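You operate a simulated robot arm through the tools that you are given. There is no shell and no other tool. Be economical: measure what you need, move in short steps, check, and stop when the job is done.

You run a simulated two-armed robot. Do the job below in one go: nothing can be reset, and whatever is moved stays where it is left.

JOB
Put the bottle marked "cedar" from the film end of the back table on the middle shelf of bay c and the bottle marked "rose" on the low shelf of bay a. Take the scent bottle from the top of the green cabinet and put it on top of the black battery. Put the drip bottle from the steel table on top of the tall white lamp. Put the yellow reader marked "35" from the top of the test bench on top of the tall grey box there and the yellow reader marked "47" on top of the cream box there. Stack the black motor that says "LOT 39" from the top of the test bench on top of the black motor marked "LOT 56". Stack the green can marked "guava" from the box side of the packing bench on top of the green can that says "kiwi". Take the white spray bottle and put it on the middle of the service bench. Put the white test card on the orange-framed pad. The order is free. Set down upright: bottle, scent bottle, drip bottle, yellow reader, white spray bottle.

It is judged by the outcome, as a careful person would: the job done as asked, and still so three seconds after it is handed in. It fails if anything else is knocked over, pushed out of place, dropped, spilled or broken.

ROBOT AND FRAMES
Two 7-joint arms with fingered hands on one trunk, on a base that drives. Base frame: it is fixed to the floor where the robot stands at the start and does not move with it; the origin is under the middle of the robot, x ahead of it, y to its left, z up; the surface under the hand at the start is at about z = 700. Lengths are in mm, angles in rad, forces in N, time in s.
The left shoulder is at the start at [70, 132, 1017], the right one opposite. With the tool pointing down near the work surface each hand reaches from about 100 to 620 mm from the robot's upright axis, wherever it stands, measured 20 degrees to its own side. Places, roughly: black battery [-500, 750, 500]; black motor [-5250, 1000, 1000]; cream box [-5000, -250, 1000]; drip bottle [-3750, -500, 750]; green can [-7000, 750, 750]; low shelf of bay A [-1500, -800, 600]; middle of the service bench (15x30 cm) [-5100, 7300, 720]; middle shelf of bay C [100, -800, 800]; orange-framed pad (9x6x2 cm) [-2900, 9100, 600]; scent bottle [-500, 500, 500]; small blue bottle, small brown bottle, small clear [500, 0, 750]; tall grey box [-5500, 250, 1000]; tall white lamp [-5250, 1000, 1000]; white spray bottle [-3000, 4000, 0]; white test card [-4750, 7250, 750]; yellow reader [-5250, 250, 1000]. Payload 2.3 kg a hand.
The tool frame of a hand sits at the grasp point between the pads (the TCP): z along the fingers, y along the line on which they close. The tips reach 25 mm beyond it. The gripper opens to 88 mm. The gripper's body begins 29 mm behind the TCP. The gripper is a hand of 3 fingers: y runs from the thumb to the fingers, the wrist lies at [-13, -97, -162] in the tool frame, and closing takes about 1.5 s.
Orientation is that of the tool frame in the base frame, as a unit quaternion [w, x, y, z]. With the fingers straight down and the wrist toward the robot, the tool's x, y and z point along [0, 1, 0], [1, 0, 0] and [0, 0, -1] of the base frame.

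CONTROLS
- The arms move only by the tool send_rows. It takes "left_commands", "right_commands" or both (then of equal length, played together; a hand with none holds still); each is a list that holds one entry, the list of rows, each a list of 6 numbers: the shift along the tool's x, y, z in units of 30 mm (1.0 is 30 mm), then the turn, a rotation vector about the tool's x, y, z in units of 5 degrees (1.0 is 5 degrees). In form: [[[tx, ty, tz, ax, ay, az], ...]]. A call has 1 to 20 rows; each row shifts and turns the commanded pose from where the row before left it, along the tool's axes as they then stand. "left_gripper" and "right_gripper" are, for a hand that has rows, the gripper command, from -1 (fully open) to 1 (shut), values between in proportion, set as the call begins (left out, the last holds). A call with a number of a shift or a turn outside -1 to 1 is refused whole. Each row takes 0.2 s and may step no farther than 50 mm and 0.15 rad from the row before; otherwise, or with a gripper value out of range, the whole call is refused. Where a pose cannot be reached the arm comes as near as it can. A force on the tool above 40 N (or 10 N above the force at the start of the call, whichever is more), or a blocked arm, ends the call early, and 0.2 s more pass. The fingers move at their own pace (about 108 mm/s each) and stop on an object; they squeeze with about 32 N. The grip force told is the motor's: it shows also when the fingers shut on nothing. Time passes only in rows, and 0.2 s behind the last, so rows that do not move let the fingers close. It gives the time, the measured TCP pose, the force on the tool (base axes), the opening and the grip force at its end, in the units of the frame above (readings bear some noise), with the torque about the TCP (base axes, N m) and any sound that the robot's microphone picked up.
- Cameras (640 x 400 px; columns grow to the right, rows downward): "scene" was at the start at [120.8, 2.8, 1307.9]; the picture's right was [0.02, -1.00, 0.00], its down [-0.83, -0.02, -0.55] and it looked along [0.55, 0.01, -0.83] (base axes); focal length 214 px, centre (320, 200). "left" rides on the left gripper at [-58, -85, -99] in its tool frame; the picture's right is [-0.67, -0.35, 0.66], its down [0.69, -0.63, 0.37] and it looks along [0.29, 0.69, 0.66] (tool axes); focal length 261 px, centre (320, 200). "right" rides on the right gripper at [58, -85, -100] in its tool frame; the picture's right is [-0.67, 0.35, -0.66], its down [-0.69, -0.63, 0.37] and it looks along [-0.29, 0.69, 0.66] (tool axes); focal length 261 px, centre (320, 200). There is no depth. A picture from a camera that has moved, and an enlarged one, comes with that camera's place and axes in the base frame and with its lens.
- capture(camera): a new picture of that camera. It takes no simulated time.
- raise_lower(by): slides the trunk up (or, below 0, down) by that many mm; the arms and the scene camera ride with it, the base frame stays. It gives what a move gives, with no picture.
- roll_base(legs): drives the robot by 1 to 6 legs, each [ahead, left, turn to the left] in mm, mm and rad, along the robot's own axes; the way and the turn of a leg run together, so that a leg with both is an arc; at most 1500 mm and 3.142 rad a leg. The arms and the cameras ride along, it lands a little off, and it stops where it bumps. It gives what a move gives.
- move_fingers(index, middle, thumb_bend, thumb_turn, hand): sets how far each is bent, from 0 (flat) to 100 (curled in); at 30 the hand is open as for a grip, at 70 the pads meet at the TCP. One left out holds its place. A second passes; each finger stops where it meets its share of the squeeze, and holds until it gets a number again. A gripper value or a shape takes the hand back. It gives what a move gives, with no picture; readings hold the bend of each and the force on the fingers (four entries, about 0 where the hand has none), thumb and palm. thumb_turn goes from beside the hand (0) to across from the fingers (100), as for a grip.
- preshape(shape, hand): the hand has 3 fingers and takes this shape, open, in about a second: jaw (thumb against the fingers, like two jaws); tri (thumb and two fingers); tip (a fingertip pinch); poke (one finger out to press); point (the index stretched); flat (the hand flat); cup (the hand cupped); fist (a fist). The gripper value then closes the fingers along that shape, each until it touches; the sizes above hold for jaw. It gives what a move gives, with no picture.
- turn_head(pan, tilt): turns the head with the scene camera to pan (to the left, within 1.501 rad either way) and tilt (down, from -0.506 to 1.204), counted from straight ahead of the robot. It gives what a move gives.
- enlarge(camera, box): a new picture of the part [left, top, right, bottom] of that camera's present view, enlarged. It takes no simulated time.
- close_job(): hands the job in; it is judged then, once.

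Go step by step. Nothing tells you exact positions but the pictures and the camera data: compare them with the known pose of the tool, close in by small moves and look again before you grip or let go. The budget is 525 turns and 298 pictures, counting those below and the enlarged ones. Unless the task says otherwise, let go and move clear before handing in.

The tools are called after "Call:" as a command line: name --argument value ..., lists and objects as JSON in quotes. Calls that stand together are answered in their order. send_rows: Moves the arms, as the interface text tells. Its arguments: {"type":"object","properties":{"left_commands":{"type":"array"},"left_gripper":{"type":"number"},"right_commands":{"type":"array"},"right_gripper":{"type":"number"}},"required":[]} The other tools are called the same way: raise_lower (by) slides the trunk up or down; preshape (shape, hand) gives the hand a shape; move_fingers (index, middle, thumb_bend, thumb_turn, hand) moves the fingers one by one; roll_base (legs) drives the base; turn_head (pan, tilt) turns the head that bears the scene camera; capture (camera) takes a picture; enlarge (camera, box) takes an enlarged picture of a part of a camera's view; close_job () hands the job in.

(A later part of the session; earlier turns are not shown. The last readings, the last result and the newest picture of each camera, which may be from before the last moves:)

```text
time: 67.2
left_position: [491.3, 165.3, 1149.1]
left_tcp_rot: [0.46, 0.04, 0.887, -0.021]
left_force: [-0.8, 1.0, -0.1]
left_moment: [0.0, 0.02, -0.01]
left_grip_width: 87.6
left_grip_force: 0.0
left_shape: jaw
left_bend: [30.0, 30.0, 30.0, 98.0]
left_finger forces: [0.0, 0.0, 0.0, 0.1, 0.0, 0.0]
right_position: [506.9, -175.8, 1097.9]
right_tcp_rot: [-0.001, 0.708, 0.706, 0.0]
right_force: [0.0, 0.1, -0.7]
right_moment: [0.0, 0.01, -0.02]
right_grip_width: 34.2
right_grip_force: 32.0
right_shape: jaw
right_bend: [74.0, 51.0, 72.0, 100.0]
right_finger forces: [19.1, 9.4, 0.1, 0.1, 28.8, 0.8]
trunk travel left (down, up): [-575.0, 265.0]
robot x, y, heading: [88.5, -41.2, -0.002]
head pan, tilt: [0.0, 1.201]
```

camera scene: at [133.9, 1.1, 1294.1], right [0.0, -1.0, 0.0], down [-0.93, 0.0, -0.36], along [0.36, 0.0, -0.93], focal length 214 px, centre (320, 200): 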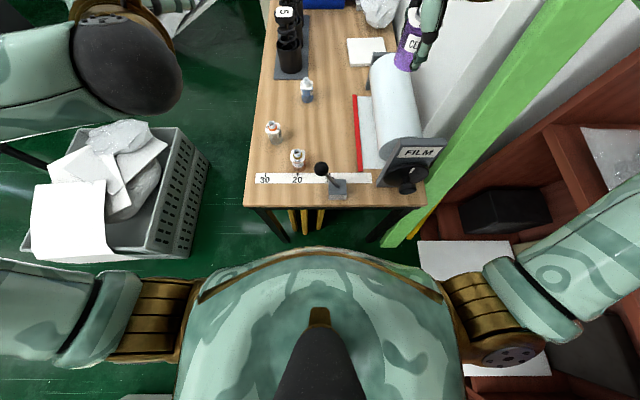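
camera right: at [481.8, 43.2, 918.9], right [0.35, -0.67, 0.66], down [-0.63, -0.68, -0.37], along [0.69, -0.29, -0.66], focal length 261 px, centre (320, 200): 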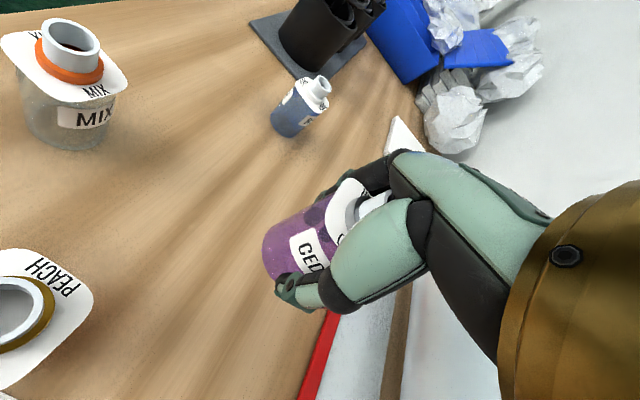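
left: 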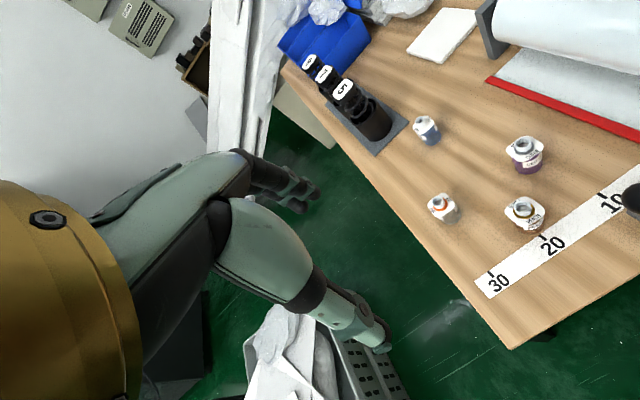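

Call:
roll_base --legs '[[50, -20, 0]]'

Call:
turn_head --pan 0.0 --tilt 0.9

Call:
capture --camera "scene"

```text
time: 68.2
left_position: [539.2, 146.7, 1149.5]
left_tcp_rot: [0.462, 0.04, 0.885, -0.022]
left_force: [-0.4, 0.3, 0.1]
left_moment: [0.02, 0.02, -0.04]
left_grip_width: 87.6
left_grip_force: 0.1
left_shape: jaw
left_bend: [30.0, 30.0, 30.0, 98.0]
left_finger forces: [0.0, 0.0, 0.1, 0.1, 0.0, 0.0]
right_position: [552.8, -194.2, 1098.9]
right_tcp_rot: [0.001, 0.709, 0.706, 0.001]
right_force: [-0.3, -0.5, -0.2]
right_moment: [0.02, 0.0, -0.01]
right_grip_width: 34.3
right_grip_force: 31.5
right_shape: jaw
right_bend: [74.0, 51.0, 72.0, 100.0]
right_finger forces: [19.1, 9.4, 0.0, 0.1, 28.9, 0.8]
trunk travel left (down, up): [-575.0, 265.0]
robot x, y, heading: [133.4, -60.3, -0.007]
head pan, tilt: [0.0, 1.201]
```

```text
time: 69.0
left_position: [540.7, 146.3, 1148.7]
left_tcp_rot: [0.461, 0.04, 0.886, -0.022]
left_force: [0.0, -0.7, 0.0]
left_moment: [0.05, 0.01, -0.06]
left_grip_width: 87.7
left_grip_force: 0.1
left_shape: jaw
left_bend: [30.0, 30.0, 30.0, 98.0]
left_finger forces: [0.0, 0.0, 0.0, 0.0, 0.0, 0.0]
right_position: [555.2, -195.6, 1097.1]
right_tcp_rot: [0.0, 0.708, 0.706, 0.0]
right_force: [0.5, 0.5, -1.7]
right_moment: [0.0, -0.01, 0.01]
right_grip_width: 34.2
right_grip_force: 31.7
right_shape: jaw
right_bend: [74.0, 51.0, 72.0, 100.0]
right_finger forces: [19.1, 9.4, 0.0, 0.0, 28.9, 0.7]
trunk travel left (down, up): [-575.0, 265.0]
robot x, y, heading: [136.5, -61.3, -0.007]
head pan, tilt: [0.0, 0.901]
```

```text
274 pictures are left
camera scene: at [262.4, -59.3, 1313.8], right [0.0, -1.0, 0.0], down [-0.78, 0.0, -0.62], along [0.62, 0.0, -0.78], focal length 214 px, centre (320, 200)
```

scene: 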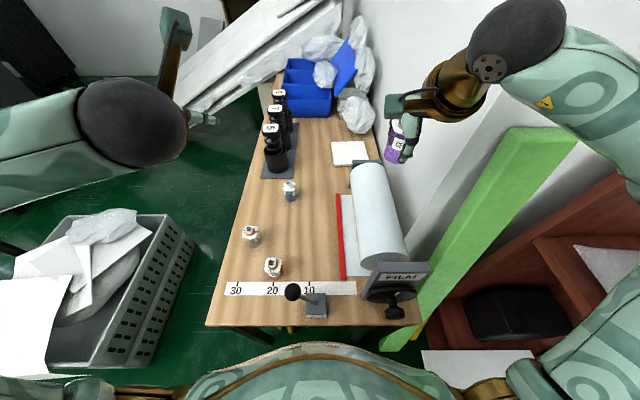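

Call:
send_rows --left_commands '[[[0.298, -0.17, 0.916, 0, 0, 0], [0.298, -0.17, 0.916, 0, 0, 0], [0.298, -0.17, 0.916, 0, 0, 0], [0.298, -0.17, 0.916, 0, 0, 0], [0.298, -0.17, 0.916, 0, 0, 0], [0.298, -0.17, 0.916, 0, 0, 0], [0.298, -0.17, 0.916, 0, 0, 0], [0.298, -0.17, 0.916, 0, 0, 0], [0.298, -0.17, 0.916, 0, 0, 0], [0.298, -0.17, 0.916, 0, 0, 0], [0.298, -0.17, 0.916, 0, 0, 0], [0.298, -0.17, 0.916, 0, 0, 0], [0.298, -0.17, 0.916, 0, 0, 0]]]'

Call:
capture --camera "scene"

Call:
capture --camera "left"

```text
time: 71.8
left_position: [761.5, 58.4, 847.0]
left_tcp_rot: [0.46, 0.042, 0.887, -0.02]
left_force: [-0.2, -0.5, -0.3]
left_moment: [-0.02, -0.01, 0.0]
left_grip_width: 87.7
left_grip_force: 0.1
left_shape: jaw
left_bend: [30.0, 30.0, 30.0, 98.0]
left_finger forces: [0.0, 0.0, 0.1, 0.1, 0.0, 0.0]
right_position: [555.6, -195.7, 1097.4]
right_tcp_rot: [0.0, 0.708, 0.706, 0.0]
right_force: [-0.2, -0.3, -0.6]
right_moment: [-0.03, -0.01, -0.01]
right_grip_width: 34.2
right_grip_force: 32.5
right_shape: jaw
right_bend: [74.0, 51.0, 72.0, 100.0]
right_finger forces: [19.1, 9.4, 0.1, 0.0, 28.8, 0.8]
trunk travel left (down, up): [-575.0, 265.0]
robot x, y, heading: [137.6, -57.3, 0.0]
head pan, tilt: [0.0, 0.901]
```

```text
273 pictures are left
camera scene: at [263.0, -60.0, 1313.8], right [0.0, -1.0, 0.0], down [-0.78, 0.0, -0.62], along [0.62, 0.0, -0.78], focal length 214 px, centre (320, 200)
```

scene: 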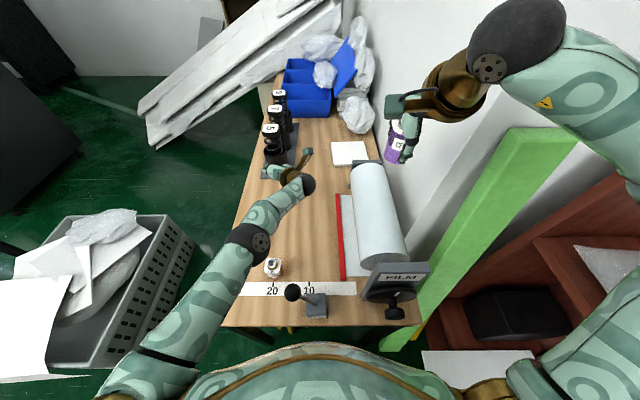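

```text
272 pictures are left
camera left: at [705.9, -20.8, 952.9], right [0.89, -0.43, 0.17], down [-0.15, -0.62, -0.77], along [0.44, 0.66, -0.61], focal length 261 px, centre (320, 200)
```

left: 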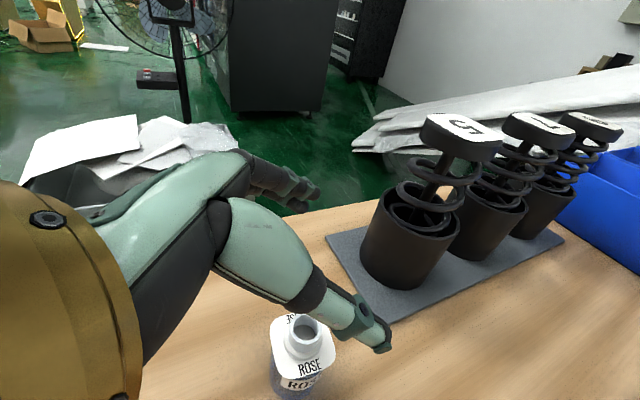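

Call:
send_rows --left_commands '[[[0.66, -0.1, 0.46, 0, 0, 0], [0.66, -0.1, 0.46, 0, 0, 0], [0.66, -0.1, 0.46, 0, 0, 0]]]'

Call:
capture --camera "left"

Call:
enlarge --camera "scene" --box '[225, 140, 345, 290]'

```text
time: 72.6
left_position: [746.9, 68.2, 790.7]
left_tcp_rot: [0.462, 0.041, 0.886, -0.021]
left_force: [0.0, 0.4, 0.0]
left_moment: [0.01, -0.03, 0.0]
left_grip_width: 87.6
left_grip_force: 0.2
left_shape: jaw
left_bend: [30.0, 30.0, 30.0, 98.0]
left_finger forces: [0.0, 0.1, 0.0, 0.0, 0.0, 0.0]
left hand out of reach, approached as far as the arm can: row 1, 2, 3
right_position: [555.5, -194.4, 1097.2]
right_tcp_rot: [0.0, 0.709, 0.706, 0.001]
right_force: [0.1, 0.3, -0.4]
right_moment: [0.0, -0.02, 0.0]
right_grip_width: 34.3
right_grip_force: 31.2
right_shape: jaw
right_bend: [74.0, 51.0, 72.0, 100.0]
right_finger forces: [19.1, 9.4, 0.1, 0.0, 28.8, 0.8]
trunk travel left (down, up): [-575.0, 265.0]
robot x, y, heading: [137.8, -56.0, -0.003]
head pan, tilt: [0.0, 0.901]
```

```text
271 pictures are left
camera left: at [692.2, -11.1, 896.0], right [0.89, -0.43, 0.17], down [-0.15, -0.62, -0.77], along [0.44, 0.66, -0.61], focal length 261 px, centre (320, 200)
```

left: 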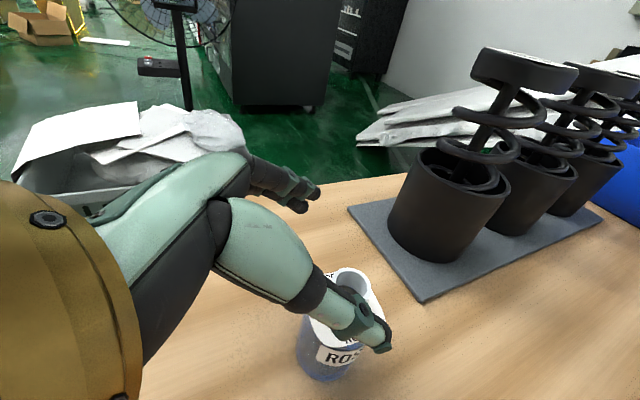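

```text
2.67 times, centred on (285, 215) of scene
camera zoom: at [262.1, -59.2, 1313.9], right [0.0, -1.0, 0.0], down [-0.78, 0.0, -0.62], along [0.62, 0.0, -0.78], focal length 572 px, centre (413, 160)
```

zoom: 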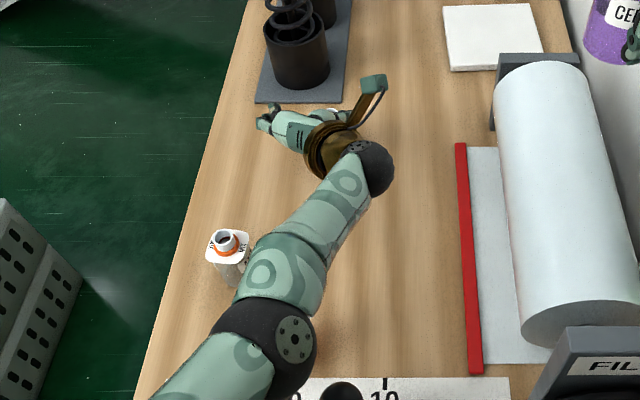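

Slightly out of reach: I'll raise the hand, drive 50 mm closer and lower the trunk.

Call:
send_rows --left_commands '[[[-0.7, 0, -0.5, 0, 0, 0], [-0.7, 0, -0.5, 0, 0, 0], [-0.7, 0, -0.5, 0, 0, 0], [-0.7, 0, -0.5, 0, 0, 0]]]'

Call:
roll_base --legs '[[50, -30, 0]]'

Call:
raise_lower --by -60

Call:
capture --camera "left"

Call:
capture --camera "scene"

```text
time: 73.6
left_position: [768.3, 59.3, 890.6]
left_tcp_rot: [0.461, 0.04, 0.886, -0.021]
left_force: [-0.7, 1.0, -0.3]
left_moment: [0.01, 0.04, 0.04]
left_grip_width: 87.4
left_grip_force: 0.0
left_shape: jaw
left_bend: [30.0, 30.0, 30.0, 98.0]
left_finger forces: [0.0, 0.0, 0.1, 0.1, 0.1, 0.1]
left hand out of reach, approached as far as the arm can: row 1, 2, 3, 4
right_position: [553.9, -195.2, 1098.7]
right_tcp_rot: [0.001, 0.708, 0.706, 0.0]
right_force: [0.2, 0.3, -0.5]
right_moment: [-0.01, -0.04, -0.03]
right_grip_width: 34.3
right_grip_force: 31.6
right_shape: jaw
right_bend: [74.0, 51.0, 72.0, 100.0]
right_finger forces: [19.1, 9.4, 0.0, 0.1, 28.8, 0.8]
trunk travel left (down, up): [-575.0, 265.0]
robot x, y, heading: [134.6, -60.7, -0.005]
head pan, tilt: [0.0, 0.901]
```

```text
time: 74.5
left_position: [815.8, 30.0, 890.3]
left_tcp_rot: [0.462, 0.04, 0.886, -0.022]
left_force: [-0.3, -0.1, 1.0]
left_moment: [0.03, 0.0, 0.0]
left_grip_width: 87.8
left_grip_force: 0.0
left_shape: jaw
left_bend: [30.0, 30.0, 30.0, 98.0]
left_finger forces: [0.0, 0.0, 0.1, 0.0, 0.0, 0.0]
right_position: [603.4, -223.9, 1098.2]
right_tcp_rot: [0.0, 0.708, 0.706, 0.0]
right_force: [0.2, 0.5, 0.1]
right_moment: [-0.02, -0.02, -0.01]
right_grip_width: 34.2
right_grip_force: 32.5
right_shape: jaw
right_bend: [74.0, 51.0, 72.0, 100.0]
right_finger forces: [19.1, 9.6, 0.0, 0.0, 28.8, 0.8]
trunk travel left (down, up): [-575.0, 265.0]
robot x, y, heading: [183.4, -84.6, -0.006]
head pan, tilt: [0.0, 0.901]
```

```text
time: 75.5
left_position: [817.2, 29.5, 829.3]
left_tcp_rot: [0.461, 0.041, 0.886, -0.021]
left_force: [-0.3, 0.6, -0.6]
left_moment: [0.0, 0.01, 0.0]
left_grip_width: 87.6
left_grip_force: 0.1
left_shape: jaw
left_bend: [30.0, 30.0, 30.0, 98.0]
left_finger forces: [0.1, 0.0, 0.1, 0.0, 0.0, 0.0]
right_position: [605.5, -224.3, 1038.4]
right_tcp_rot: [-0.001, 0.709, 0.705, 0.001]
right_force: [0.4, -0.1, -1.0]
right_moment: [0.03, 0.02, -0.02]
right_grip_width: 34.0
right_grip_force: 32.0
right_shape: jaw
right_bend: [74.0, 51.0, 72.0, 100.0]
right_finger forces: [19.1, 9.4, 0.0, 0.0, 28.7, 0.8]
trunk travel left (down, up): [-515.0, 325.0]
robot x, y, heading: [188.5, -92.6, -0.006]
head pan, tilt: [0.0, 0.901]
```

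```text
269 pictures are left
camera left: at [761.7, -49.6, 934.4], right [0.89, -0.43, 0.17], down [-0.15, -0.62, -0.77], along [0.44, 0.66, -0.61], focal length 261 px, centre (320, 200)
```

left: 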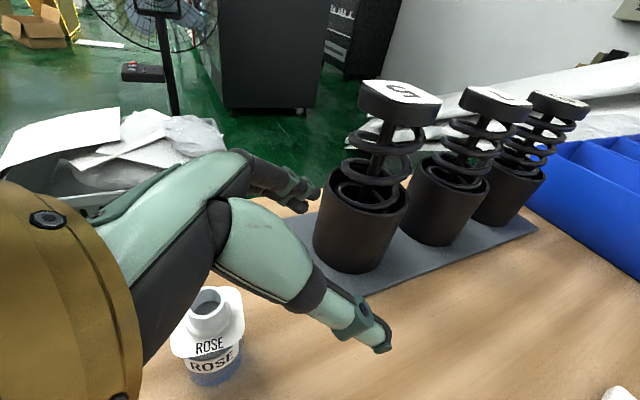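

```text
268 pictures are left
camera scene: at [311.6, -88.9, 1253.9], right [0.0, -1.0, 0.0], down [-0.78, 0.0, -0.62], along [0.62, 0.0, -0.78], focal length 214 px, centre (320, 200)
```

scene: 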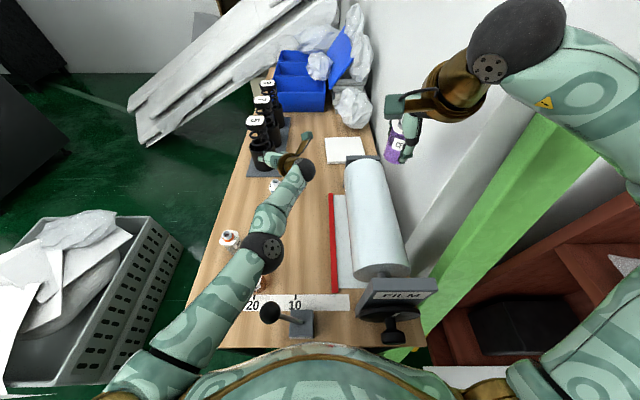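

Call:
send_rows --left_commands '[[[0.68, 0.11, -0.42, 0, 0, 0], [0.68, 0.11, -0.42, 0, 0, 0], [0.68, 0.11, -0.42, 0, 0, 0]]]'

Call:
capture --camera "left"

```text
time: 76.3
left_position: [809.4, 23.3, 791.6]
left_tcp_rot: [0.462, 0.04, 0.886, -0.02]
left_force: [-0.3, 0.5, -0.4]
left_moment: [0.04, 0.06, 0.0]
left_grip_width: 87.6
left_grip_force: 0.1
left_shape: jaw
left_bend: [30.0, 30.0, 30.0, 98.0]
left_finger forces: [0.0, 0.1, 0.0, 0.0, 0.0, 0.0]
left hand out of reach, approached as far as the arm can: row 1, 2, 3
right_position: [604.7, -225.5, 1038.4]
right_tcp_rot: [0.001, 0.709, 0.706, 0.001]
right_force: [1.1, 0.0, -1.1]
right_moment: [0.03, 0.0, 0.01]
right_grip_width: 34.2
right_grip_force: 31.6
right_shape: jaw
right_bend: [74.0, 51.0, 72.0, 100.0]
right_finger forces: [19.1, 9.5, 0.0, 0.0, 28.8, 0.8]
trunk travel left (down, up): [-515.0, 325.0]
robot x, y, heading: [187.2, -88.8, -0.005]
head pan, tilt: [0.0, 0.901]
```

```text
267 pictures are left
camera left: at [753.9, -55.3, 895.9], right [0.89, -0.43, 0.17], down [-0.15, -0.62, -0.77], along [0.44, 0.66, -0.61], focal length 261 px, centre (320, 200)
```

left: 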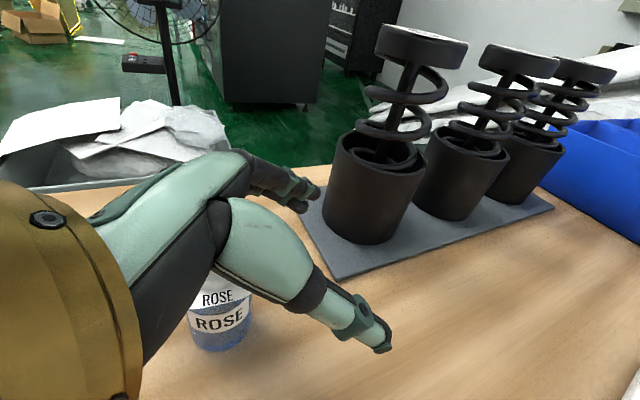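

The limit seems to be wrist angle, so I yaw the hand toward the forearm direction while raising it slightly.

Call:
send_rows --left_commands '[[[-0.33, 0, -0.23, 0.82, 0, 0.57], [-0.33, 0, -0.23, 0.82, 0, 0.57], [-0.33, 0, -0.23, 0.82, 0, 0.57], [-0.33, 0, -0.23, 0.82, 0, 0.57], [-0.33, 0, -0.23, 0.82, 0, 0.57]]]'

```text
time: 77.5
left_position: [855.5, 9.4, 846.2]
left_tcp_rot: [0.446, 0.23, 0.857, -0.121]
left_force: [-0.9, -0.3, -0.5]
left_moment: [0.03, -0.02, 0.04]
left_grip_width: 87.7
left_grip_force: 0.0
left_shape: jaw
left_bend: [30.0, 30.0, 30.0, 98.0]
left_finger forces: [0.0, 0.0, 0.0, 0.0, 0.0, 0.0]
left hand out of reach, approached as far as the arm can: row 1, 2, 3, 4, 5
right_position: [605.6, -224.1, 1038.5]
right_tcp_rot: [0.001, 0.708, 0.706, 0.0]
right_force: [0.2, 0.4, -0.7]
right_moment: [0.02, -0.01, 0.03]
right_grip_width: 33.9
right_grip_force: 31.9
right_shape: jaw
right_bend: [74.0, 51.0, 72.0, 100.0]
right_finger forces: [19.0, 9.4, 0.1, 0.0, 28.7, 0.8]
trunk travel left (down, up): [-515.0, 325.0]
robot x, y, heading: [189.4, -87.2, -0.007]
head pan, tilt: [0.0, 0.901]
```

A horizontal grip isn't reachable this low, so I'll pick rose straight down too (the bay clearance of ~265 mm allows placing near the front edge). Restoring the left hand to straight down.

Call:
raise_lower --by 60

Call:
send_rows --left_commands '[[[-0.8, 0, -0.57, 0, 0, 0], [-0.8, 0, -0.57, 0, 0, 0], [-0.8, 0, -0.57, 0, 0, 0], [-0.8, 0, -0.57, 0, 0, 0], [0, 0, 0, -0.82, 0, -0.57], [0, 0, 0, -0.82, 0, -0.57], [0, 0, 0, -0.82, 0, -0.57], [0, 0, 0, -0.82, 0, -0.57], [0, 0, 0, -0.82, 0, -0.57], [0, 0, 0, 0, 1, 0], [0, 0, 0, 0, 1, 0], [0, 0, 0, 0, 1, 0], [0, 0, 0, 0, 1, 0], [0, 0, 0, 0, 1, 0], [0, 0, 0, 0, 1, 0]]]'

Call:
send_rows --left_commands '[[[0, 0, 0, 0, 1, 0], [0, 0, 0, 0, 1, 0], [0, 0, 0, 0, 1, 0], [0, 0, 0, 0, 1, 0], [0, 0, 0, 0, 1, 0], [0, 0, 0, 0, 0, 1], [0, 0, 0, 0, 0, 1], [0, 0, 0, 0, 0, 1], [0, 0, 0, 0, 0, 1], [0, 0, 0, 0, 0, 1], [0, 0, 0, 0, 0, 1], [0, 0, 0, 0, 0, 1], [0, 0, 0, 0, 0, 1], [0, 0, 0, 0, 0, 1], [0, 0, 0, 0, 0, 1]]]'

```text
time: 78.5
left_position: [856.6, 9.8, 906.2]
left_tcp_rot: [0.446, 0.23, 0.857, -0.12]
left_force: [-0.1, -0.2, 0.1]
left_moment: [0.0, -0.01, -0.04]
left_grip_width: 87.5
left_grip_force: 0.0
left_shape: jaw
left_bend: [30.0, 30.0, 30.0, 98.0]
left_finger forces: [0.0, 0.0, 0.0, 0.0, 0.0, 0.0]
right_position: [605.0, -225.5, 1098.0]
right_tcp_rot: [0.001, 0.708, 0.706, 0.0]
right_force: [-1.2, 0.7, -0.4]
right_moment: [-0.04, -0.02, 0.0]
right_grip_width: 34.2
right_grip_force: 32.2
right_shape: jaw
right_bend: [74.0, 51.0, 72.0, 100.0]
right_finger forces: [19.2, 9.4, 0.1, 0.1, 28.7, 0.8]
trunk travel left (down, up): [-575.0, 265.0]
robot x, y, heading: [185.4, -88.4, -0.004]
head pan, tilt: [0.0, 0.901]
```

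```text
time: 81.8
left_position: [757.2, 65.1, 982.6]
left_tcp_rot: [0.216, 0.044, 0.975, -0.01]
left_force: [0.6, -0.1, 0.2]
left_moment: [0.02, 0.01, 0.02]
left_grip_width: 87.9
left_grip_force: 0.1
left_shape: jaw
left_bend: [30.0, 30.0, 30.0, 98.0]
left_finger forces: [0.0, 0.1, 0.1, 0.0, 0.0, 0.0]
left hand out of reach, approached as far as the arm can: row 4, 6, 7, 9, 10, 11, 12, 13, 14, 15
right_position: [604.8, -224.7, 1097.7]
right_tcp_rot: [0.0, 0.709, 0.705, 0.0]
right_force: [-0.1, 0.1, -0.1]
right_moment: [-0.03, -0.03, 0.01]
right_grip_width: 34.0
right_grip_force: 32.0
right_shape: jaw
right_bend: [74.0, 51.0, 72.0, 100.0]
right_finger forces: [19.2, 9.4, 0.0, 0.0, 28.7, 0.9]
trunk travel left (down, up): [-575.0, 265.0]
robot x, y, heading: [186.3, -89.2, 0.0]
head pan, tilt: [0.0, 0.901]
```

```text
time: 85.0
left_position: [760.4, 44.4, 957.1]
left_tcp_rot: [-0.002, 0.463, 0.886, 0.0]
left_force: [0.6, -0.4, 0.6]
left_moment: [0.02, -0.03, 0.0]
left_grip_width: 87.8
left_grip_force: 0.1
left_shape: jaw
left_bend: [30.0, 30.0, 30.0, 98.0]
left_finger forces: [0.0, 0.0, 0.1, 0.0, 0.0, 0.0]
left hand out of reach, approached as far as the arm can: row 1, 2, 3, 4, 5, 7, 8, 9, 10, 11, 12, 13, 14, 15
right_position: [605.5, -225.7, 1098.5]
right_tcp_rot: [0.0, 0.708, 0.706, 0.0]
right_force: [0.0, -0.4, -0.8]
right_moment: [-0.02, -0.01, -0.02]
right_grip_width: 34.1
right_grip_force: 31.9
right_shape: jaw
right_bend: [74.0, 51.0, 72.0, 100.0]
right_finger forces: [19.0, 9.5, 0.1, 0.0, 28.8, 0.9]
trunk travel left (down, up): [-575.0, 265.0]
robot x, y, heading: [188.8, -92.7, -0.003]
head pan, tilt: [0.0, 0.901]
```

Call:
send_rows --left_commands '[[[0, 0, 0, 0, 0, 1], [0, 0, 0, 0, 0, 1], [0, 0, 0, 0, 0, 1], [0, 0, 0, 0, 0, 1], [0, 0, 0, 0, 0, 1], [0, 0, 0, 0, 0, 1], [0, 0, 0, 0, 0, 1], [0, 0, 0, 0, 0, 0]]]'

Call:
capture --camera "left"

```text
time: 86.8
left_position: [778.9, 40.2, 962.3]
left_tcp_rot: [-0.001, 0.707, 0.707, -0.001]
left_force: [-0.1, 0.4, 0.1]
left_moment: [-0.01, 0.01, 0.02]
left_grip_width: 88.0
left_grip_force: 0.1
left_shape: jaw
left_bend: [30.0, 30.0, 30.0, 98.0]
left_finger forces: [0.0, 0.0, 0.0, 0.0, 0.0, 0.1]
left hand out of reach, approached as far as the arm can: row 1, 2, 3, 5
right_position: [605.6, -225.0, 1097.5]
right_tcp_rot: [0.0, 0.708, 0.706, 0.0]
right_force: [-0.4, -0.6, -0.4]
right_moment: [-0.03, 0.01, -0.02]
right_grip_width: 34.1
right_grip_force: 31.7
right_shape: jaw
right_bend: [74.0, 51.0, 72.0, 100.0]
right_finger forces: [19.1, 9.5, 0.0, 0.0, 28.8, 0.9]
trunk travel left (down, up): [-575.0, 265.0]
robot x, y, heading: [184.5, -87.1, -0.003]
head pan, tilt: [0.0, 0.901]
```

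```text
266 pictures are left
camera left: at [694.4, -17.8, 1062.5], right [-0.35, -0.67, -0.66], down [-0.63, 0.69, -0.36], along [0.69, 0.29, -0.66], focal length 261 px, centre (320, 200)
```

left: 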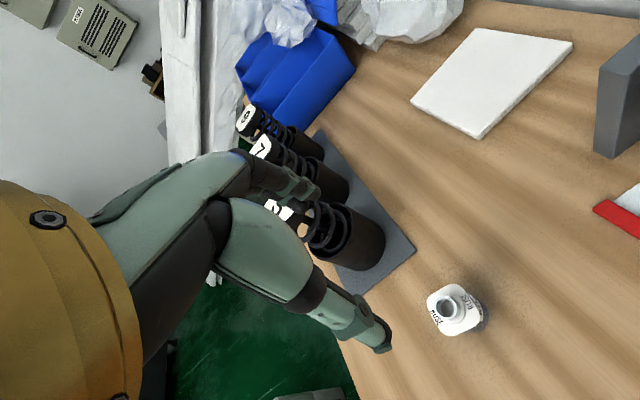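

Call:
send_rows --left_commands '[[[0.2, -0.57, 0.9, 0, 0, 0], [0, 0, 0.9, 0, 0, 0], [0, 0, 0.9, 0, 0, 0], [0, 0, 0.9, 0, 0, 0], [0, 0, 0.9, 0, 0, 0], [0, 0, 0.9, 0, 0, 0]]]'

Call:
capture --camera "left"

```text
time: 88.2
left_position: [791.9, 39.5, 805.2]
left_tcp_rot: [-0.001, 0.709, 0.706, -0.001]
left_force: [-0.3, -0.2, 0.1]
left_moment: [0.02, 0.05, 0.02]
left_grip_width: 87.4
left_grip_force: 0.1
left_shape: jaw
left_bend: [30.0, 30.0, 30.0, 98.0]
left_finger forces: [0.0, 0.1, 0.0, 0.0, 0.1, 0.1]
left hand out of reach, approached as far as the arm can: row 1, 2, 4
right_position: [605.1, -223.9, 1096.8]
right_tcp_rot: [0.0, 0.708, 0.706, -0.001]
right_force: [0.0, -0.3, 0.7]
right_moment: [0.0, -0.03, 0.02]
right_grip_width: 34.0
right_grip_force: 31.9
right_shape: jaw
right_bend: [74.0, 51.0, 72.0, 100.0]
right_finger forces: [19.1, 9.3, 0.0, 0.0, 28.8, 1.0]
trunk travel left (down, up): [-575.0, 265.0]
robot x, y, heading: [183.5, -89.9, -0.008]
head pan, tilt: [0.0, 0.901]
```

```text
265 pictures are left
camera left: at [707.0, -16.3, 905.1], right [-0.35, -0.67, -0.65], down [-0.63, 0.69, -0.37], along [0.69, 0.28, -0.66], focal length 261 px, centre (320, 200)
```

left: 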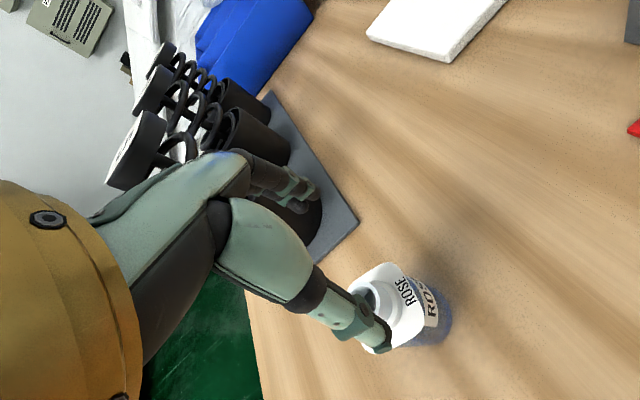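

Call:
send_rows --left_commands '[[[0.2, -0.95, -0.1, 0, 0, 0], [0, 0, 0, 0, 0, 0]]]'

Call:
capture --camera "left"

```text
time: 88.8
left_position: [790.7, 41.8, 805.5]
left_tcp_rot: [-0.001, 0.708, 0.706, 0.0]
left_force: [0.0, -0.1, 0.5]
left_moment: [-0.01, -0.02, 0.01]
left_grip_width: 87.5
left_grip_force: 0.1
left_shape: jaw
left_bend: [30.0, 30.0, 30.0, 98.0]
left_finger forces: [0.0, 0.0, 0.0, 0.0, 0.0, 0.1]
left hand out of reach, approached as far as the arm can: row 1
right_position: [605.7, -224.8, 1099.4]
right_tcp_rot: [0.0, 0.708, 0.706, 0.0]
right_force: [-1.3, -0.1, -0.7]
right_moment: [-0.01, 0.0, 0.01]
right_grip_width: 34.0
right_grip_force: 31.8
right_shape: jaw
right_bend: [74.0, 51.0, 72.0, 100.0]
right_finger forces: [19.1, 9.4, 0.0, 0.1, 28.8, 0.9]
trunk travel left (down, up): [-575.0, 265.0]
robot x, y, heading: [187.6, -87.4, -0.002]
head pan, tilt: [0.0, 0.901]
```

```text
264 pictures are left
camera left: at [705.5, -13.2, 905.6], right [-0.35, -0.67, -0.65], down [-0.63, 0.69, -0.36], along [0.69, 0.28, -0.66], focal length 261 px, centre (320, 200)
```

left: 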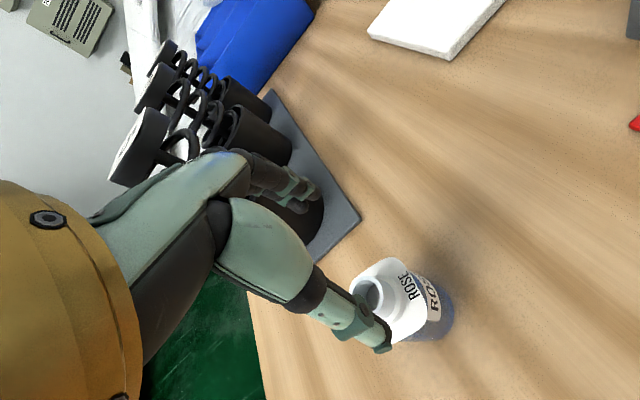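

Call:
roll_base --legs '[[-27, 4, 0]]'

Call:
send_rows --left_commands '[[[0, 0, 0.5, 0, 0, 0], [0, 0, 0.5, 0, 0, 0]]]'

Call:
capture --camera "left"

```text
time: 89.6
left_position: [765.3, 48.8, 803.5]
left_tcp_rot: [-0.001, 0.708, 0.706, -0.002]
left_force: [0.1, -0.1, -0.4]
left_moment: [0.01, 0.04, 0.01]
left_grip_width: 87.7
left_grip_force: 0.1
left_shape: jaw
left_bend: [30.0, 30.0, 30.0, 98.0]
left_finger forces: [0.0, 0.1, 0.0, 0.1, 0.1, 0.0]
right_position: [581.2, -221.5, 1096.4]
right_tcp_rot: [0.0, 0.708, 0.706, 0.0]
right_force: [1.4, 0.0, -1.0]
right_moment: [-0.02, 0.02, 0.03]
right_grip_width: 34.2
right_grip_force: 31.6
right_shape: jaw
right_bend: [74.0, 51.0, 72.0, 100.0]
right_finger forces: [19.1, 9.5, 0.1, 0.0, 28.8, 0.9]
trunk travel left (down, up): [-575.0, 265.0]
robot x, y, heading: [159.6, -86.4, -0.006]
head pan, tilt: [0.0, 0.901]
```

```text
time: 90.2
left_position: [759.5, 50.2, 776.7]
left_tcp_rot: [0.0, 0.709, 0.705, 0.0]
left_force: [-0.5, 0.3, 0.2]
left_moment: [0.05, -0.01, -0.01]
left_grip_width: 87.5
left_grip_force: 0.0
left_shape: jaw
left_bend: [30.0, 30.0, 30.0, 98.0]
left_finger forces: [0.0, 0.0, 0.0, 0.0, 0.0, 0.0]
left hand out of reach, approached as far as the arm can: row 2
right_position: [578.2, -221.4, 1098.5]
right_tcp_rot: [-0.001, 0.708, 0.706, 0.0]
right_force: [-0.4, 0.4, -0.7]
right_moment: [0.03, 0.01, -0.01]
right_grip_width: 33.9
right_grip_force: 32.3
right_shape: jaw
right_bend: [74.0, 51.0, 72.0, 100.0]
right_finger forces: [19.1, 9.3, 0.1, 0.1, 28.8, 0.9]
trunk travel left (down, up): [-575.0, 265.0]
robot x, y, heading: [158.8, -84.1, -0.004]
head pan, tilt: [0.0, 0.901]
```

```text
263 pictures are left
camera left: at [675.1, -6.1, 876.8], right [-0.35, -0.67, -0.65], down [-0.63, 0.69, -0.37], along [0.69, 0.28, -0.66], focal length 261 px, centre (320, 200)
```

left: 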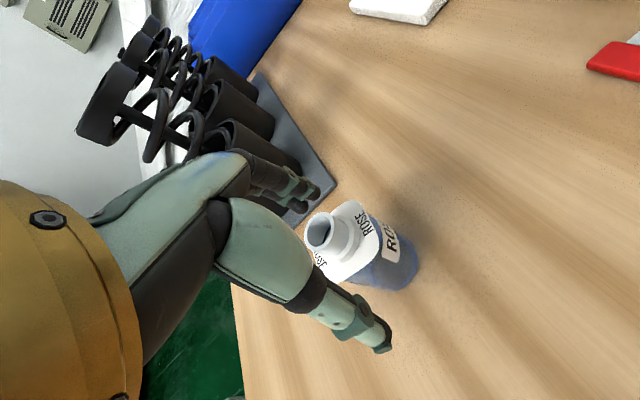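

Call:
send_rows --left_commands '[[[-0.2, 0, 0.4, 0, 0, 0], [0, 0, 0.5, 0, 0, 0], [0, 0, 0.4, 0, 0, 0]]]'

Call:
capture --camera "left"

```text
time: 91.0
left_position: [750.5, 46.0, 738.6]
left_tcp_rot: [0.0, 0.709, 0.705, 0.0]
left_force: [1.9, 1.4, 5.1]
left_moment: [-0.08, -0.02, 0.02]
left_grip_width: 87.7
left_grip_force: 0.1
left_shape: jaw
left_bend: [30.0, 30.0, 30.0, 98.0]
left_finger forces: [1.1, 0.0, 0.0, 0.0, 0.0, 4.6]
left hand out of reach, approached as far as the arm can: row 2
right_position: [576.5, -220.6, 1099.3]
right_tcp_rot: [0.0, 0.708, 0.706, 0.001]
right_force: [-0.2, -0.4, -0.1]
right_moment: [0.0, 0.01, -0.01]
right_grip_width: 34.1
right_grip_force: 32.2
right_shape: jaw
right_bend: [74.0, 51.0, 72.0, 100.0]
right_finger forces: [19.1, 9.4, 0.0, 0.0, 28.8, 0.9]
trunk travel left (down, up): [-575.0, 265.0]
robot x, y, heading: [160.7, -84.6, -0.002]
head pan, tilt: [0.0, 0.901]
```

```text
262 pictures are left
camera left: at [664.8, -12.3, 837.3], right [-0.35, -0.67, -0.66], down [-0.63, 0.69, -0.37], along [0.7, 0.28, -0.66], focal length 261 px, centre (320, 200)
```

left: 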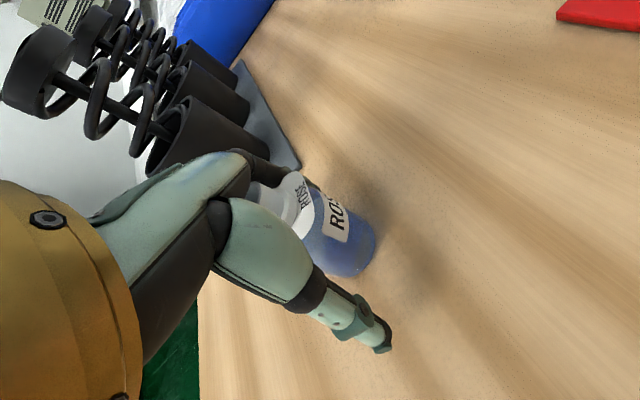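

Call:
send_rows --left_commands '[[[0, 0, -0.25, 0, 0, 0], [0, 0.4, 0, 0, 0, 0], [0, 0, 0, 0, 0, 0]]]'

Call:
capture --camera "left"

```text
time: 91.8
left_position: [752.6, 45.8, 744.4]
left_tcp_rot: [0.0, 0.708, 0.706, 0.0]
left_force: [0.2, 0.2, 0.7]
left_moment: [0.01, 0.02, 0.02]
left_grip_width: 87.5
left_grip_force: 0.0
left_shape: jaw
left_bend: [30.0, 30.0, 30.0, 98.0]
left_finger forces: [0.0, 0.0, 0.0, 0.0, 0.0, 0.0]
left hand out of reach, approached as far as the arm can: row 2
right_position: [579.2, -221.1, 1098.0]
right_tcp_rot: [0.0, 0.708, 0.706, 0.0]
right_force: [0.9, 0.3, -0.6]
right_moment: [-0.03, 0.0, -0.01]
right_grip_width: 33.9
right_grip_force: 31.8
right_shape: jaw
right_bend: [74.0, 51.0, 72.0, 100.0]
right_finger forces: [19.1, 9.4, 0.0, 0.1, 28.8, 0.9]
trunk travel left (down, up): [-575.0, 265.0]
robot x, y, heading: [160.4, -84.3, -0.007]
head pan, tilt: [0.0, 0.901]
```

```text
261 pictures are left
camera left: at [668.5, -12.0, 844.5], right [-0.35, -0.67, -0.66], down [-0.63, 0.69, -0.36], along [0.69, 0.28, -0.66], focal length 261 px, centre (320, 200)
```

left: 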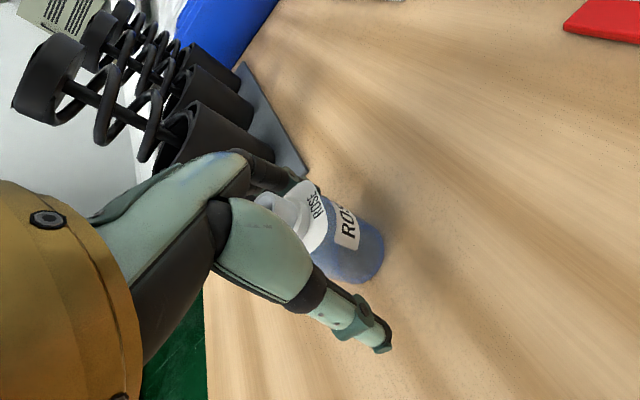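

Call:
roll_base --legs '[[13, 0, 0]]'

Call:
capture --camera "left"

```text
time: 92.5
left_position: [764.6, 44.7, 745.0]
left_tcp_rot: [0.0, 0.708, 0.706, 0.0]
left_force: [-1.0, 0.1, -0.3]
left_moment: [-0.03, -0.02, -0.01]
left_grip_width: 87.9
left_grip_force: 0.1
left_shape: jaw
left_bend: [30.0, 30.0, 30.0, 98.0]
left_finger forces: [0.0, 0.0, 0.0, 0.1, 0.0, 0.1]
right_position: [590.5, -219.7, 1098.5]
right_tcp_rot: [0.001, 0.709, 0.706, 0.001]
right_force: [-0.3, 0.5, 0.1]
right_moment: [-0.01, 0.0, 0.0]
right_grip_width: 34.0
right_grip_force: 31.8
right_shape: jaw
right_bend: [74.0, 51.0, 72.0, 100.0]
right_finger forces: [19.1, 9.4, 0.0, 0.1, 28.8, 0.8]
trunk travel left (down, up): [-575.0, 265.0]
robot x, y, heading: [171.1, -88.5, -0.004]
head pan, tilt: [0.0, 0.901]
```

```text
260 pictures are left
camera left: at [680.2, -12.3, 845.5], right [-0.35, -0.67, -0.66], down [-0.63, 0.69, -0.37], along [0.7, 0.28, -0.66], focal length 261 px, centre (320, 200)
```

left: 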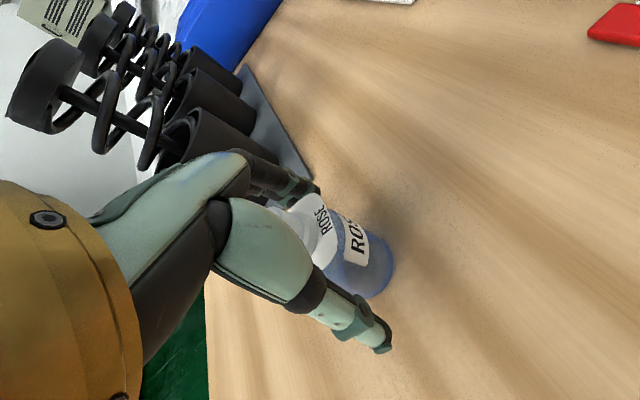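

Call:
raise_lower --by -9

Call:
send_rows --left_commands '[[[0, 0, 0, 0, 0, 0], [0, 0, 0, 0, 0, 0], [0, 0, 0, 0, 0, 0], [0, 0, 0, 0, 0, 0], [0, 0, 0, 0, 0, 0], [0, 0, 0, 0, 0, 0], [0, 0, 0, 0, 0, 0], [0, 0, 0, 0, 0, 0]]]' --left_gripper 1

Call:
capture --camera "left"

```text
time: 93.1
left_position: [766.4, 44.5, 735.9]
left_tcp_rot: [-0.001, 0.708, 0.706, 0.0]
left_force: [-0.6, 0.8, 0.3]
left_moment: [-0.02, 0.04, -0.02]
left_grip_width: 88.0
left_grip_force: 0.0
left_shape: jaw
left_bend: [30.0, 30.0, 30.0, 98.0]
left_finger forces: [0.0, 0.1, 0.0, 0.0, 0.1, 0.1]
right_position: [590.8, -220.0, 1088.2]
right_tcp_rot: [0.001, 0.708, 0.707, 0.001]
right_force: [0.4, 0.1, -0.4]
right_moment: [0.03, -0.02, 0.0]
right_grip_width: 34.2
right_grip_force: 32.0
right_shape: jaw
right_bend: [74.0, 51.0, 72.0, 100.0]
right_finger forces: [19.1, 9.5, 0.1, 0.1, 28.9, 0.9]
trunk travel left (down, up): [-566.0, 274.0]
robot x, y, heading: [174.5, -85.5, -0.006]
head pan, tilt: [0.0, 0.901]
```

```text
time: 94.9
left_position: [766.1, 45.6, 735.8]
left_tcp_rot: [-0.001, 0.709, 0.706, 0.0]
left_force: [-0.3, 0.8, -0.3]
left_moment: [0.01, -0.01, 0.0]
left_grip_width: 34.5
left_grip_force: 31.4
left_shape: jaw
left_bend: [74.0, 51.0, 73.0, 100.0]
left_finger forces: [18.4, 10.5, 0.0, 0.0, 28.9, 0.0]
right_position: [592.0, -220.5, 1089.1]
right_tcp_rot: [-0.001, 0.708, 0.706, 0.0]
right_force: [0.0, 0.0, -0.3]
right_moment: [0.0, 0.0, 0.02]
right_grip_width: 34.4
right_grip_force: 31.7
right_shape: jaw
right_bend: [74.0, 51.0, 72.0, 100.0]
right_finger forces: [19.0, 9.4, 0.1, 0.1, 28.7, 1.0]
trunk travel left (down, up): [-566.0, 274.0]
robot x, y, heading: [174.8, -86.3, -0.001]
head pan, tilt: [0.0, 0.901]
```

```text
259 pictures are left
camera left: at [681.6, -12.3, 835.5], right [-0.35, -0.67, -0.66], down [-0.63, 0.69, -0.36], along [0.69, 0.28, -0.66], focal length 261 px, centre (320, 200)
```

left: 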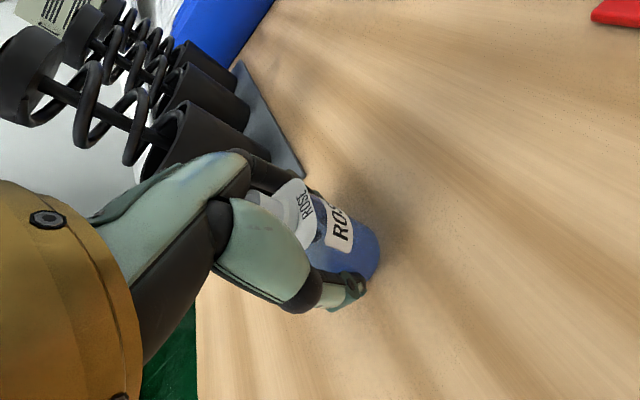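

Both bottles are gripped alike. Lift via trunk, back off, and retract the left arm.

Call:
raise_lower --by 150

Call:
roll_base --legs '[[-200, 40, 0]]'

Call:
send_rows --left_commands '[[[0, 0, -0.9, 0, 0, 0], [0, 0, -0.9, 0, 0, 0], [0, 0, -0.9, 0, 0, 0], [0, 0, -0.9, 0, 0, 0], [0, 0, -0.9, 0, 0, 0], [0, 0, -0.9, 0, 0, 0], [0.3, -0.7, -0.5, 0, 0, 0], [0.3, -0.7, -0.5, 0, 0, 0], [0.3, -0.7, -0.5, 0, 0, 0], [0.3, -0.7, 0, 0, 0, 0], [0.3, -0.7, 0, 0, 0, 0], [0.3, -0.7, 0, 0, 0, 0], [0.3, -0.7, 0, 0, 0, 0], [0.3, -0.7, 0, 0, 0, 0]]]'

Call:
capture --camera "scene"

```text
time: 96.7
left_position: [766.3, 44.1, 884.8]
left_tcp_rot: [-0.001, 0.708, 0.706, 0.0]
left_force: [0.4, 0.1, -1.4]
left_moment: [0.01, -0.02, 0.01]
left_grip_width: 34.2
left_grip_force: 32.4
left_shape: jaw
left_bend: [74.0, 51.0, 73.0, 100.0]
left_finger forces: [18.4, 10.5, 0.0, 0.0, 28.8, 0.0]
right_position: [591.1, -221.0, 1239.8]
right_tcp_rot: [0.0, 0.708, 0.706, 0.0]
right_force: [-0.1, 0.3, -0.4]
right_moment: [0.0, -0.01, -0.03]
right_grip_width: 34.0
right_grip_force: 32.0
right_shape: jaw
right_bend: [74.0, 51.0, 72.0, 100.0]
right_finger forces: [19.1, 9.5, 0.1, 0.0, 28.8, 0.9]
trunk travel left (down, up): [-716.0, 124.0]
robot x, y, heading: [174.5, -83.6, -0.003]
head pan, tilt: [0.0, 0.901]
```

```text
time: 98.3
left_position: [567.8, 85.1, 884.6]
left_tcp_rot: [-0.002, 0.709, 0.705, -0.002]
left_force: [-0.4, 1.4, -1.2]
left_moment: [-0.02, 0.0, 0.0]
left_grip_width: 34.1
left_grip_force: 31.6
left_shape: jaw
left_bend: [74.0, 51.0, 73.0, 100.0]
left_finger forces: [18.4, 10.4, 0.1, 0.0, 28.9, 0.1]
right_position: [394.9, -181.2, 1238.8]
right_tcp_rot: [-0.001, 0.708, 0.706, -0.001]
right_force: [-0.6, 0.4, -0.8]
right_moment: [-0.01, -0.01, 0.02]
right_grip_width: 34.1
right_grip_force: 32.2
right_shape: jaw
right_bend: [74.0, 51.0, 72.0, 100.0]
right_finger forces: [19.1, 9.4, 0.1, 0.0, 28.8, 0.8]
trunk travel left (down, up): [-716.0, 124.0]
robot x, y, heading: [-26.2, -46.2, -0.001]
head pan, tilt: [0.0, 0.901]
```

```text
time: 101.3
left_position: [408.1, 159.2, 1091.1]
left_tcp_rot: [-0.001, 0.708, 0.706, -0.001]
left_force: [-0.3, 0.0, 0.2]
left_moment: [-0.01, -0.02, 0.02]
left_grip_width: 33.4
left_grip_force: 32.1
left_shape: jaw
left_bend: [74.0, 51.0, 73.0, 100.0]
left_finger forces: [18.6, 10.7, 0.1, 0.0, 28.7, 0.3]
left hand out of reach, approached as far as the arm can: row 1, 2, 3
right_position: [390.3, -180.9, 1240.1]
right_tcp_rot: [0.001, 0.708, 0.706, 0.001]
right_force: [-0.7, -0.3, -0.2]
right_moment: [0.04, -0.01, 0.0]
right_grip_width: 33.9
right_grip_force: 32.2
right_shape: jaw
right_bend: [74.0, 51.0, 72.0, 100.0]
right_finger forces: [19.1, 9.5, 0.0, 0.0, 28.8, 0.9]
trunk travel left (down, up): [-716.0, 124.0]
robot x, y, heading: [-28.0, -44.0, -0.004]
head pan, tilt: [0.0, 0.901]
```

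```text
258 pictures are left
camera scene: at [97.5, -43.5, 1455.0], right [0.0, -1.0, 0.0], down [-0.78, 0.0, -0.62], along [0.62, 0.0, -0.78], focal length 214 px, centre (320, 200)
```

scene: 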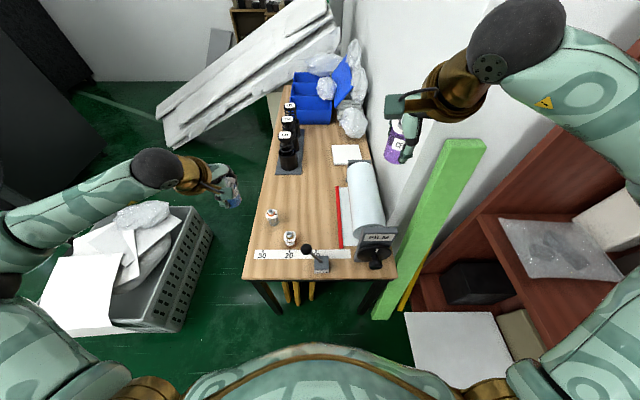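

Now drive to bay C with a diagonal heading that keeps the left arm away from the leaning plank.

Call:
roll_base --legs '[[-100, 0, 0], [0, 0, -1.0], [0, -189, 0]]'

Call:
raise_lower --by -141

Call:
turn_head --pan -0.3 --tilt 0.7

Call:
capture --camera "scene"

```text
time: 106.2
left_position: [114.6, -407.9, 1092.5]
left_tcp_rot: [-0.001, 0.963, 0.27, -0.001]
left_force: [0.4, -0.6, -0.1]
left_moment: [-0.02, 0.01, 0.0]
left_grip_width: 33.5
left_grip_force: 32.1
left_shape: jaw
left_bend: [74.0, 51.0, 73.0, 100.0]
left_finger forces: [18.4, 10.7, 0.0, 0.1, 28.6, 0.3]
right_position: [-183.7, -568.9, 1239.7]
right_tcp_rot: [0.001, 0.963, 0.27, -0.002]
right_force: [-0.7, 0.4, 0.1]
right_moment: [0.01, 0.01, -0.01]
right_grip_width: 34.3
right_grip_force: 32.2
right_shape: jaw
right_bend: [74.0, 51.0, 73.0, 100.0]
right_finger forces: [18.9, 9.4, 0.0, 0.0, 28.6, 0.8]
trunk travel left (down, up): [-716.0, 124.0]
robot x, y, heading: [-290.5, -143.2, -1.025]
head pan, tilt: [0.0, 0.901]
```

```text
time: 107.8
left_position: [112.2, -409.5, 950.5]
left_tcp_rot: [-0.001, 0.963, 0.269, 0.0]
left_force: [-0.1, -0.6, -0.4]
left_moment: [-0.03, 0.0, 0.05]
left_grip_width: 33.6
left_grip_force: 31.7
left_shape: jaw
left_bend: [74.0, 51.0, 73.0, 100.0]
left_finger forces: [18.4, 10.7, 0.1, 0.1, 28.5, 0.3]
right_position: [-185.7, -570.0, 1098.9]
right_tcp_rot: [-0.001, 0.963, 0.27, 0.0]
right_force: [0.6, -0.1, -0.1]
right_moment: [0.0, -0.02, -0.01]
right_grip_width: 33.7
right_grip_force: 32.3
right_shape: jaw
right_bend: [74.0, 51.0, 73.0, 100.0]
right_finger forces: [19.0, 9.3, 0.1, 0.0, 28.6, 0.9]
trunk travel left (down, up): [-575.0, 265.0]
robot x, y, heading: [-287.1, -140.4, -1.024]
head pan, tilt: [0.0, 0.901]
```

```text
time: 108.6
left_position: [112.0, -409.6, 952.0]
left_tcp_rot: [-0.001, 0.963, 0.269, 0.001]
left_force: [-0.1, 0.5, -1.0]
left_moment: [-0.01, 0.02, 0.0]
left_grip_width: 33.5
left_grip_force: 31.7
left_shape: jaw
left_bend: [74.0, 51.0, 73.0, 100.0]
left_finger forces: [18.4, 10.7, 0.0, 0.1, 28.4, 0.3]
right_position: [-186.3, -570.9, 1098.0]
right_tcp_rot: [0.0, 0.963, 0.27, 0.0]
right_force: [-0.7, 0.2, -1.1]
right_moment: [0.02, 0.01, 0.01]
right_grip_width: 34.1
right_grip_force: 32.1
right_shape: jaw
right_bend: [74.0, 51.0, 73.0, 100.0]
right_finger forces: [19.0, 9.4, 0.0, 0.1, 28.7, 0.9]
trunk travel left (down, up): [-575.0, 265.0]
robot x, y, heading: [-286.6, -143.5, -1.023]
head pan, tilt: [-0.3, 0.7]
```

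```text
257 pictures are left
camera scene: at [-242.6, -267.3, 1330.0], right [-0.97, -0.24, 0.0], down [-0.16, 0.63, -0.76], along [0.19, -0.74, -0.64], focal length 214 px, centre (320, 200)
```

scene: 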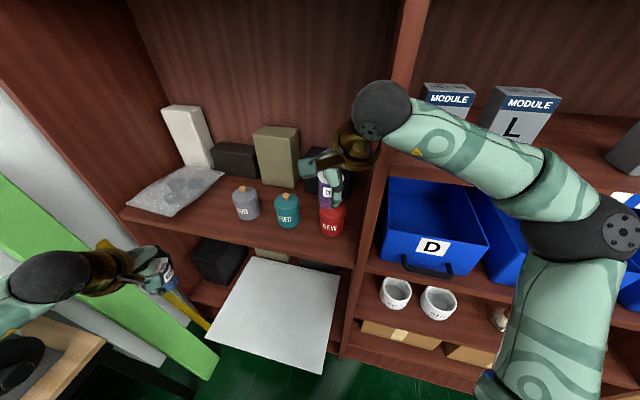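

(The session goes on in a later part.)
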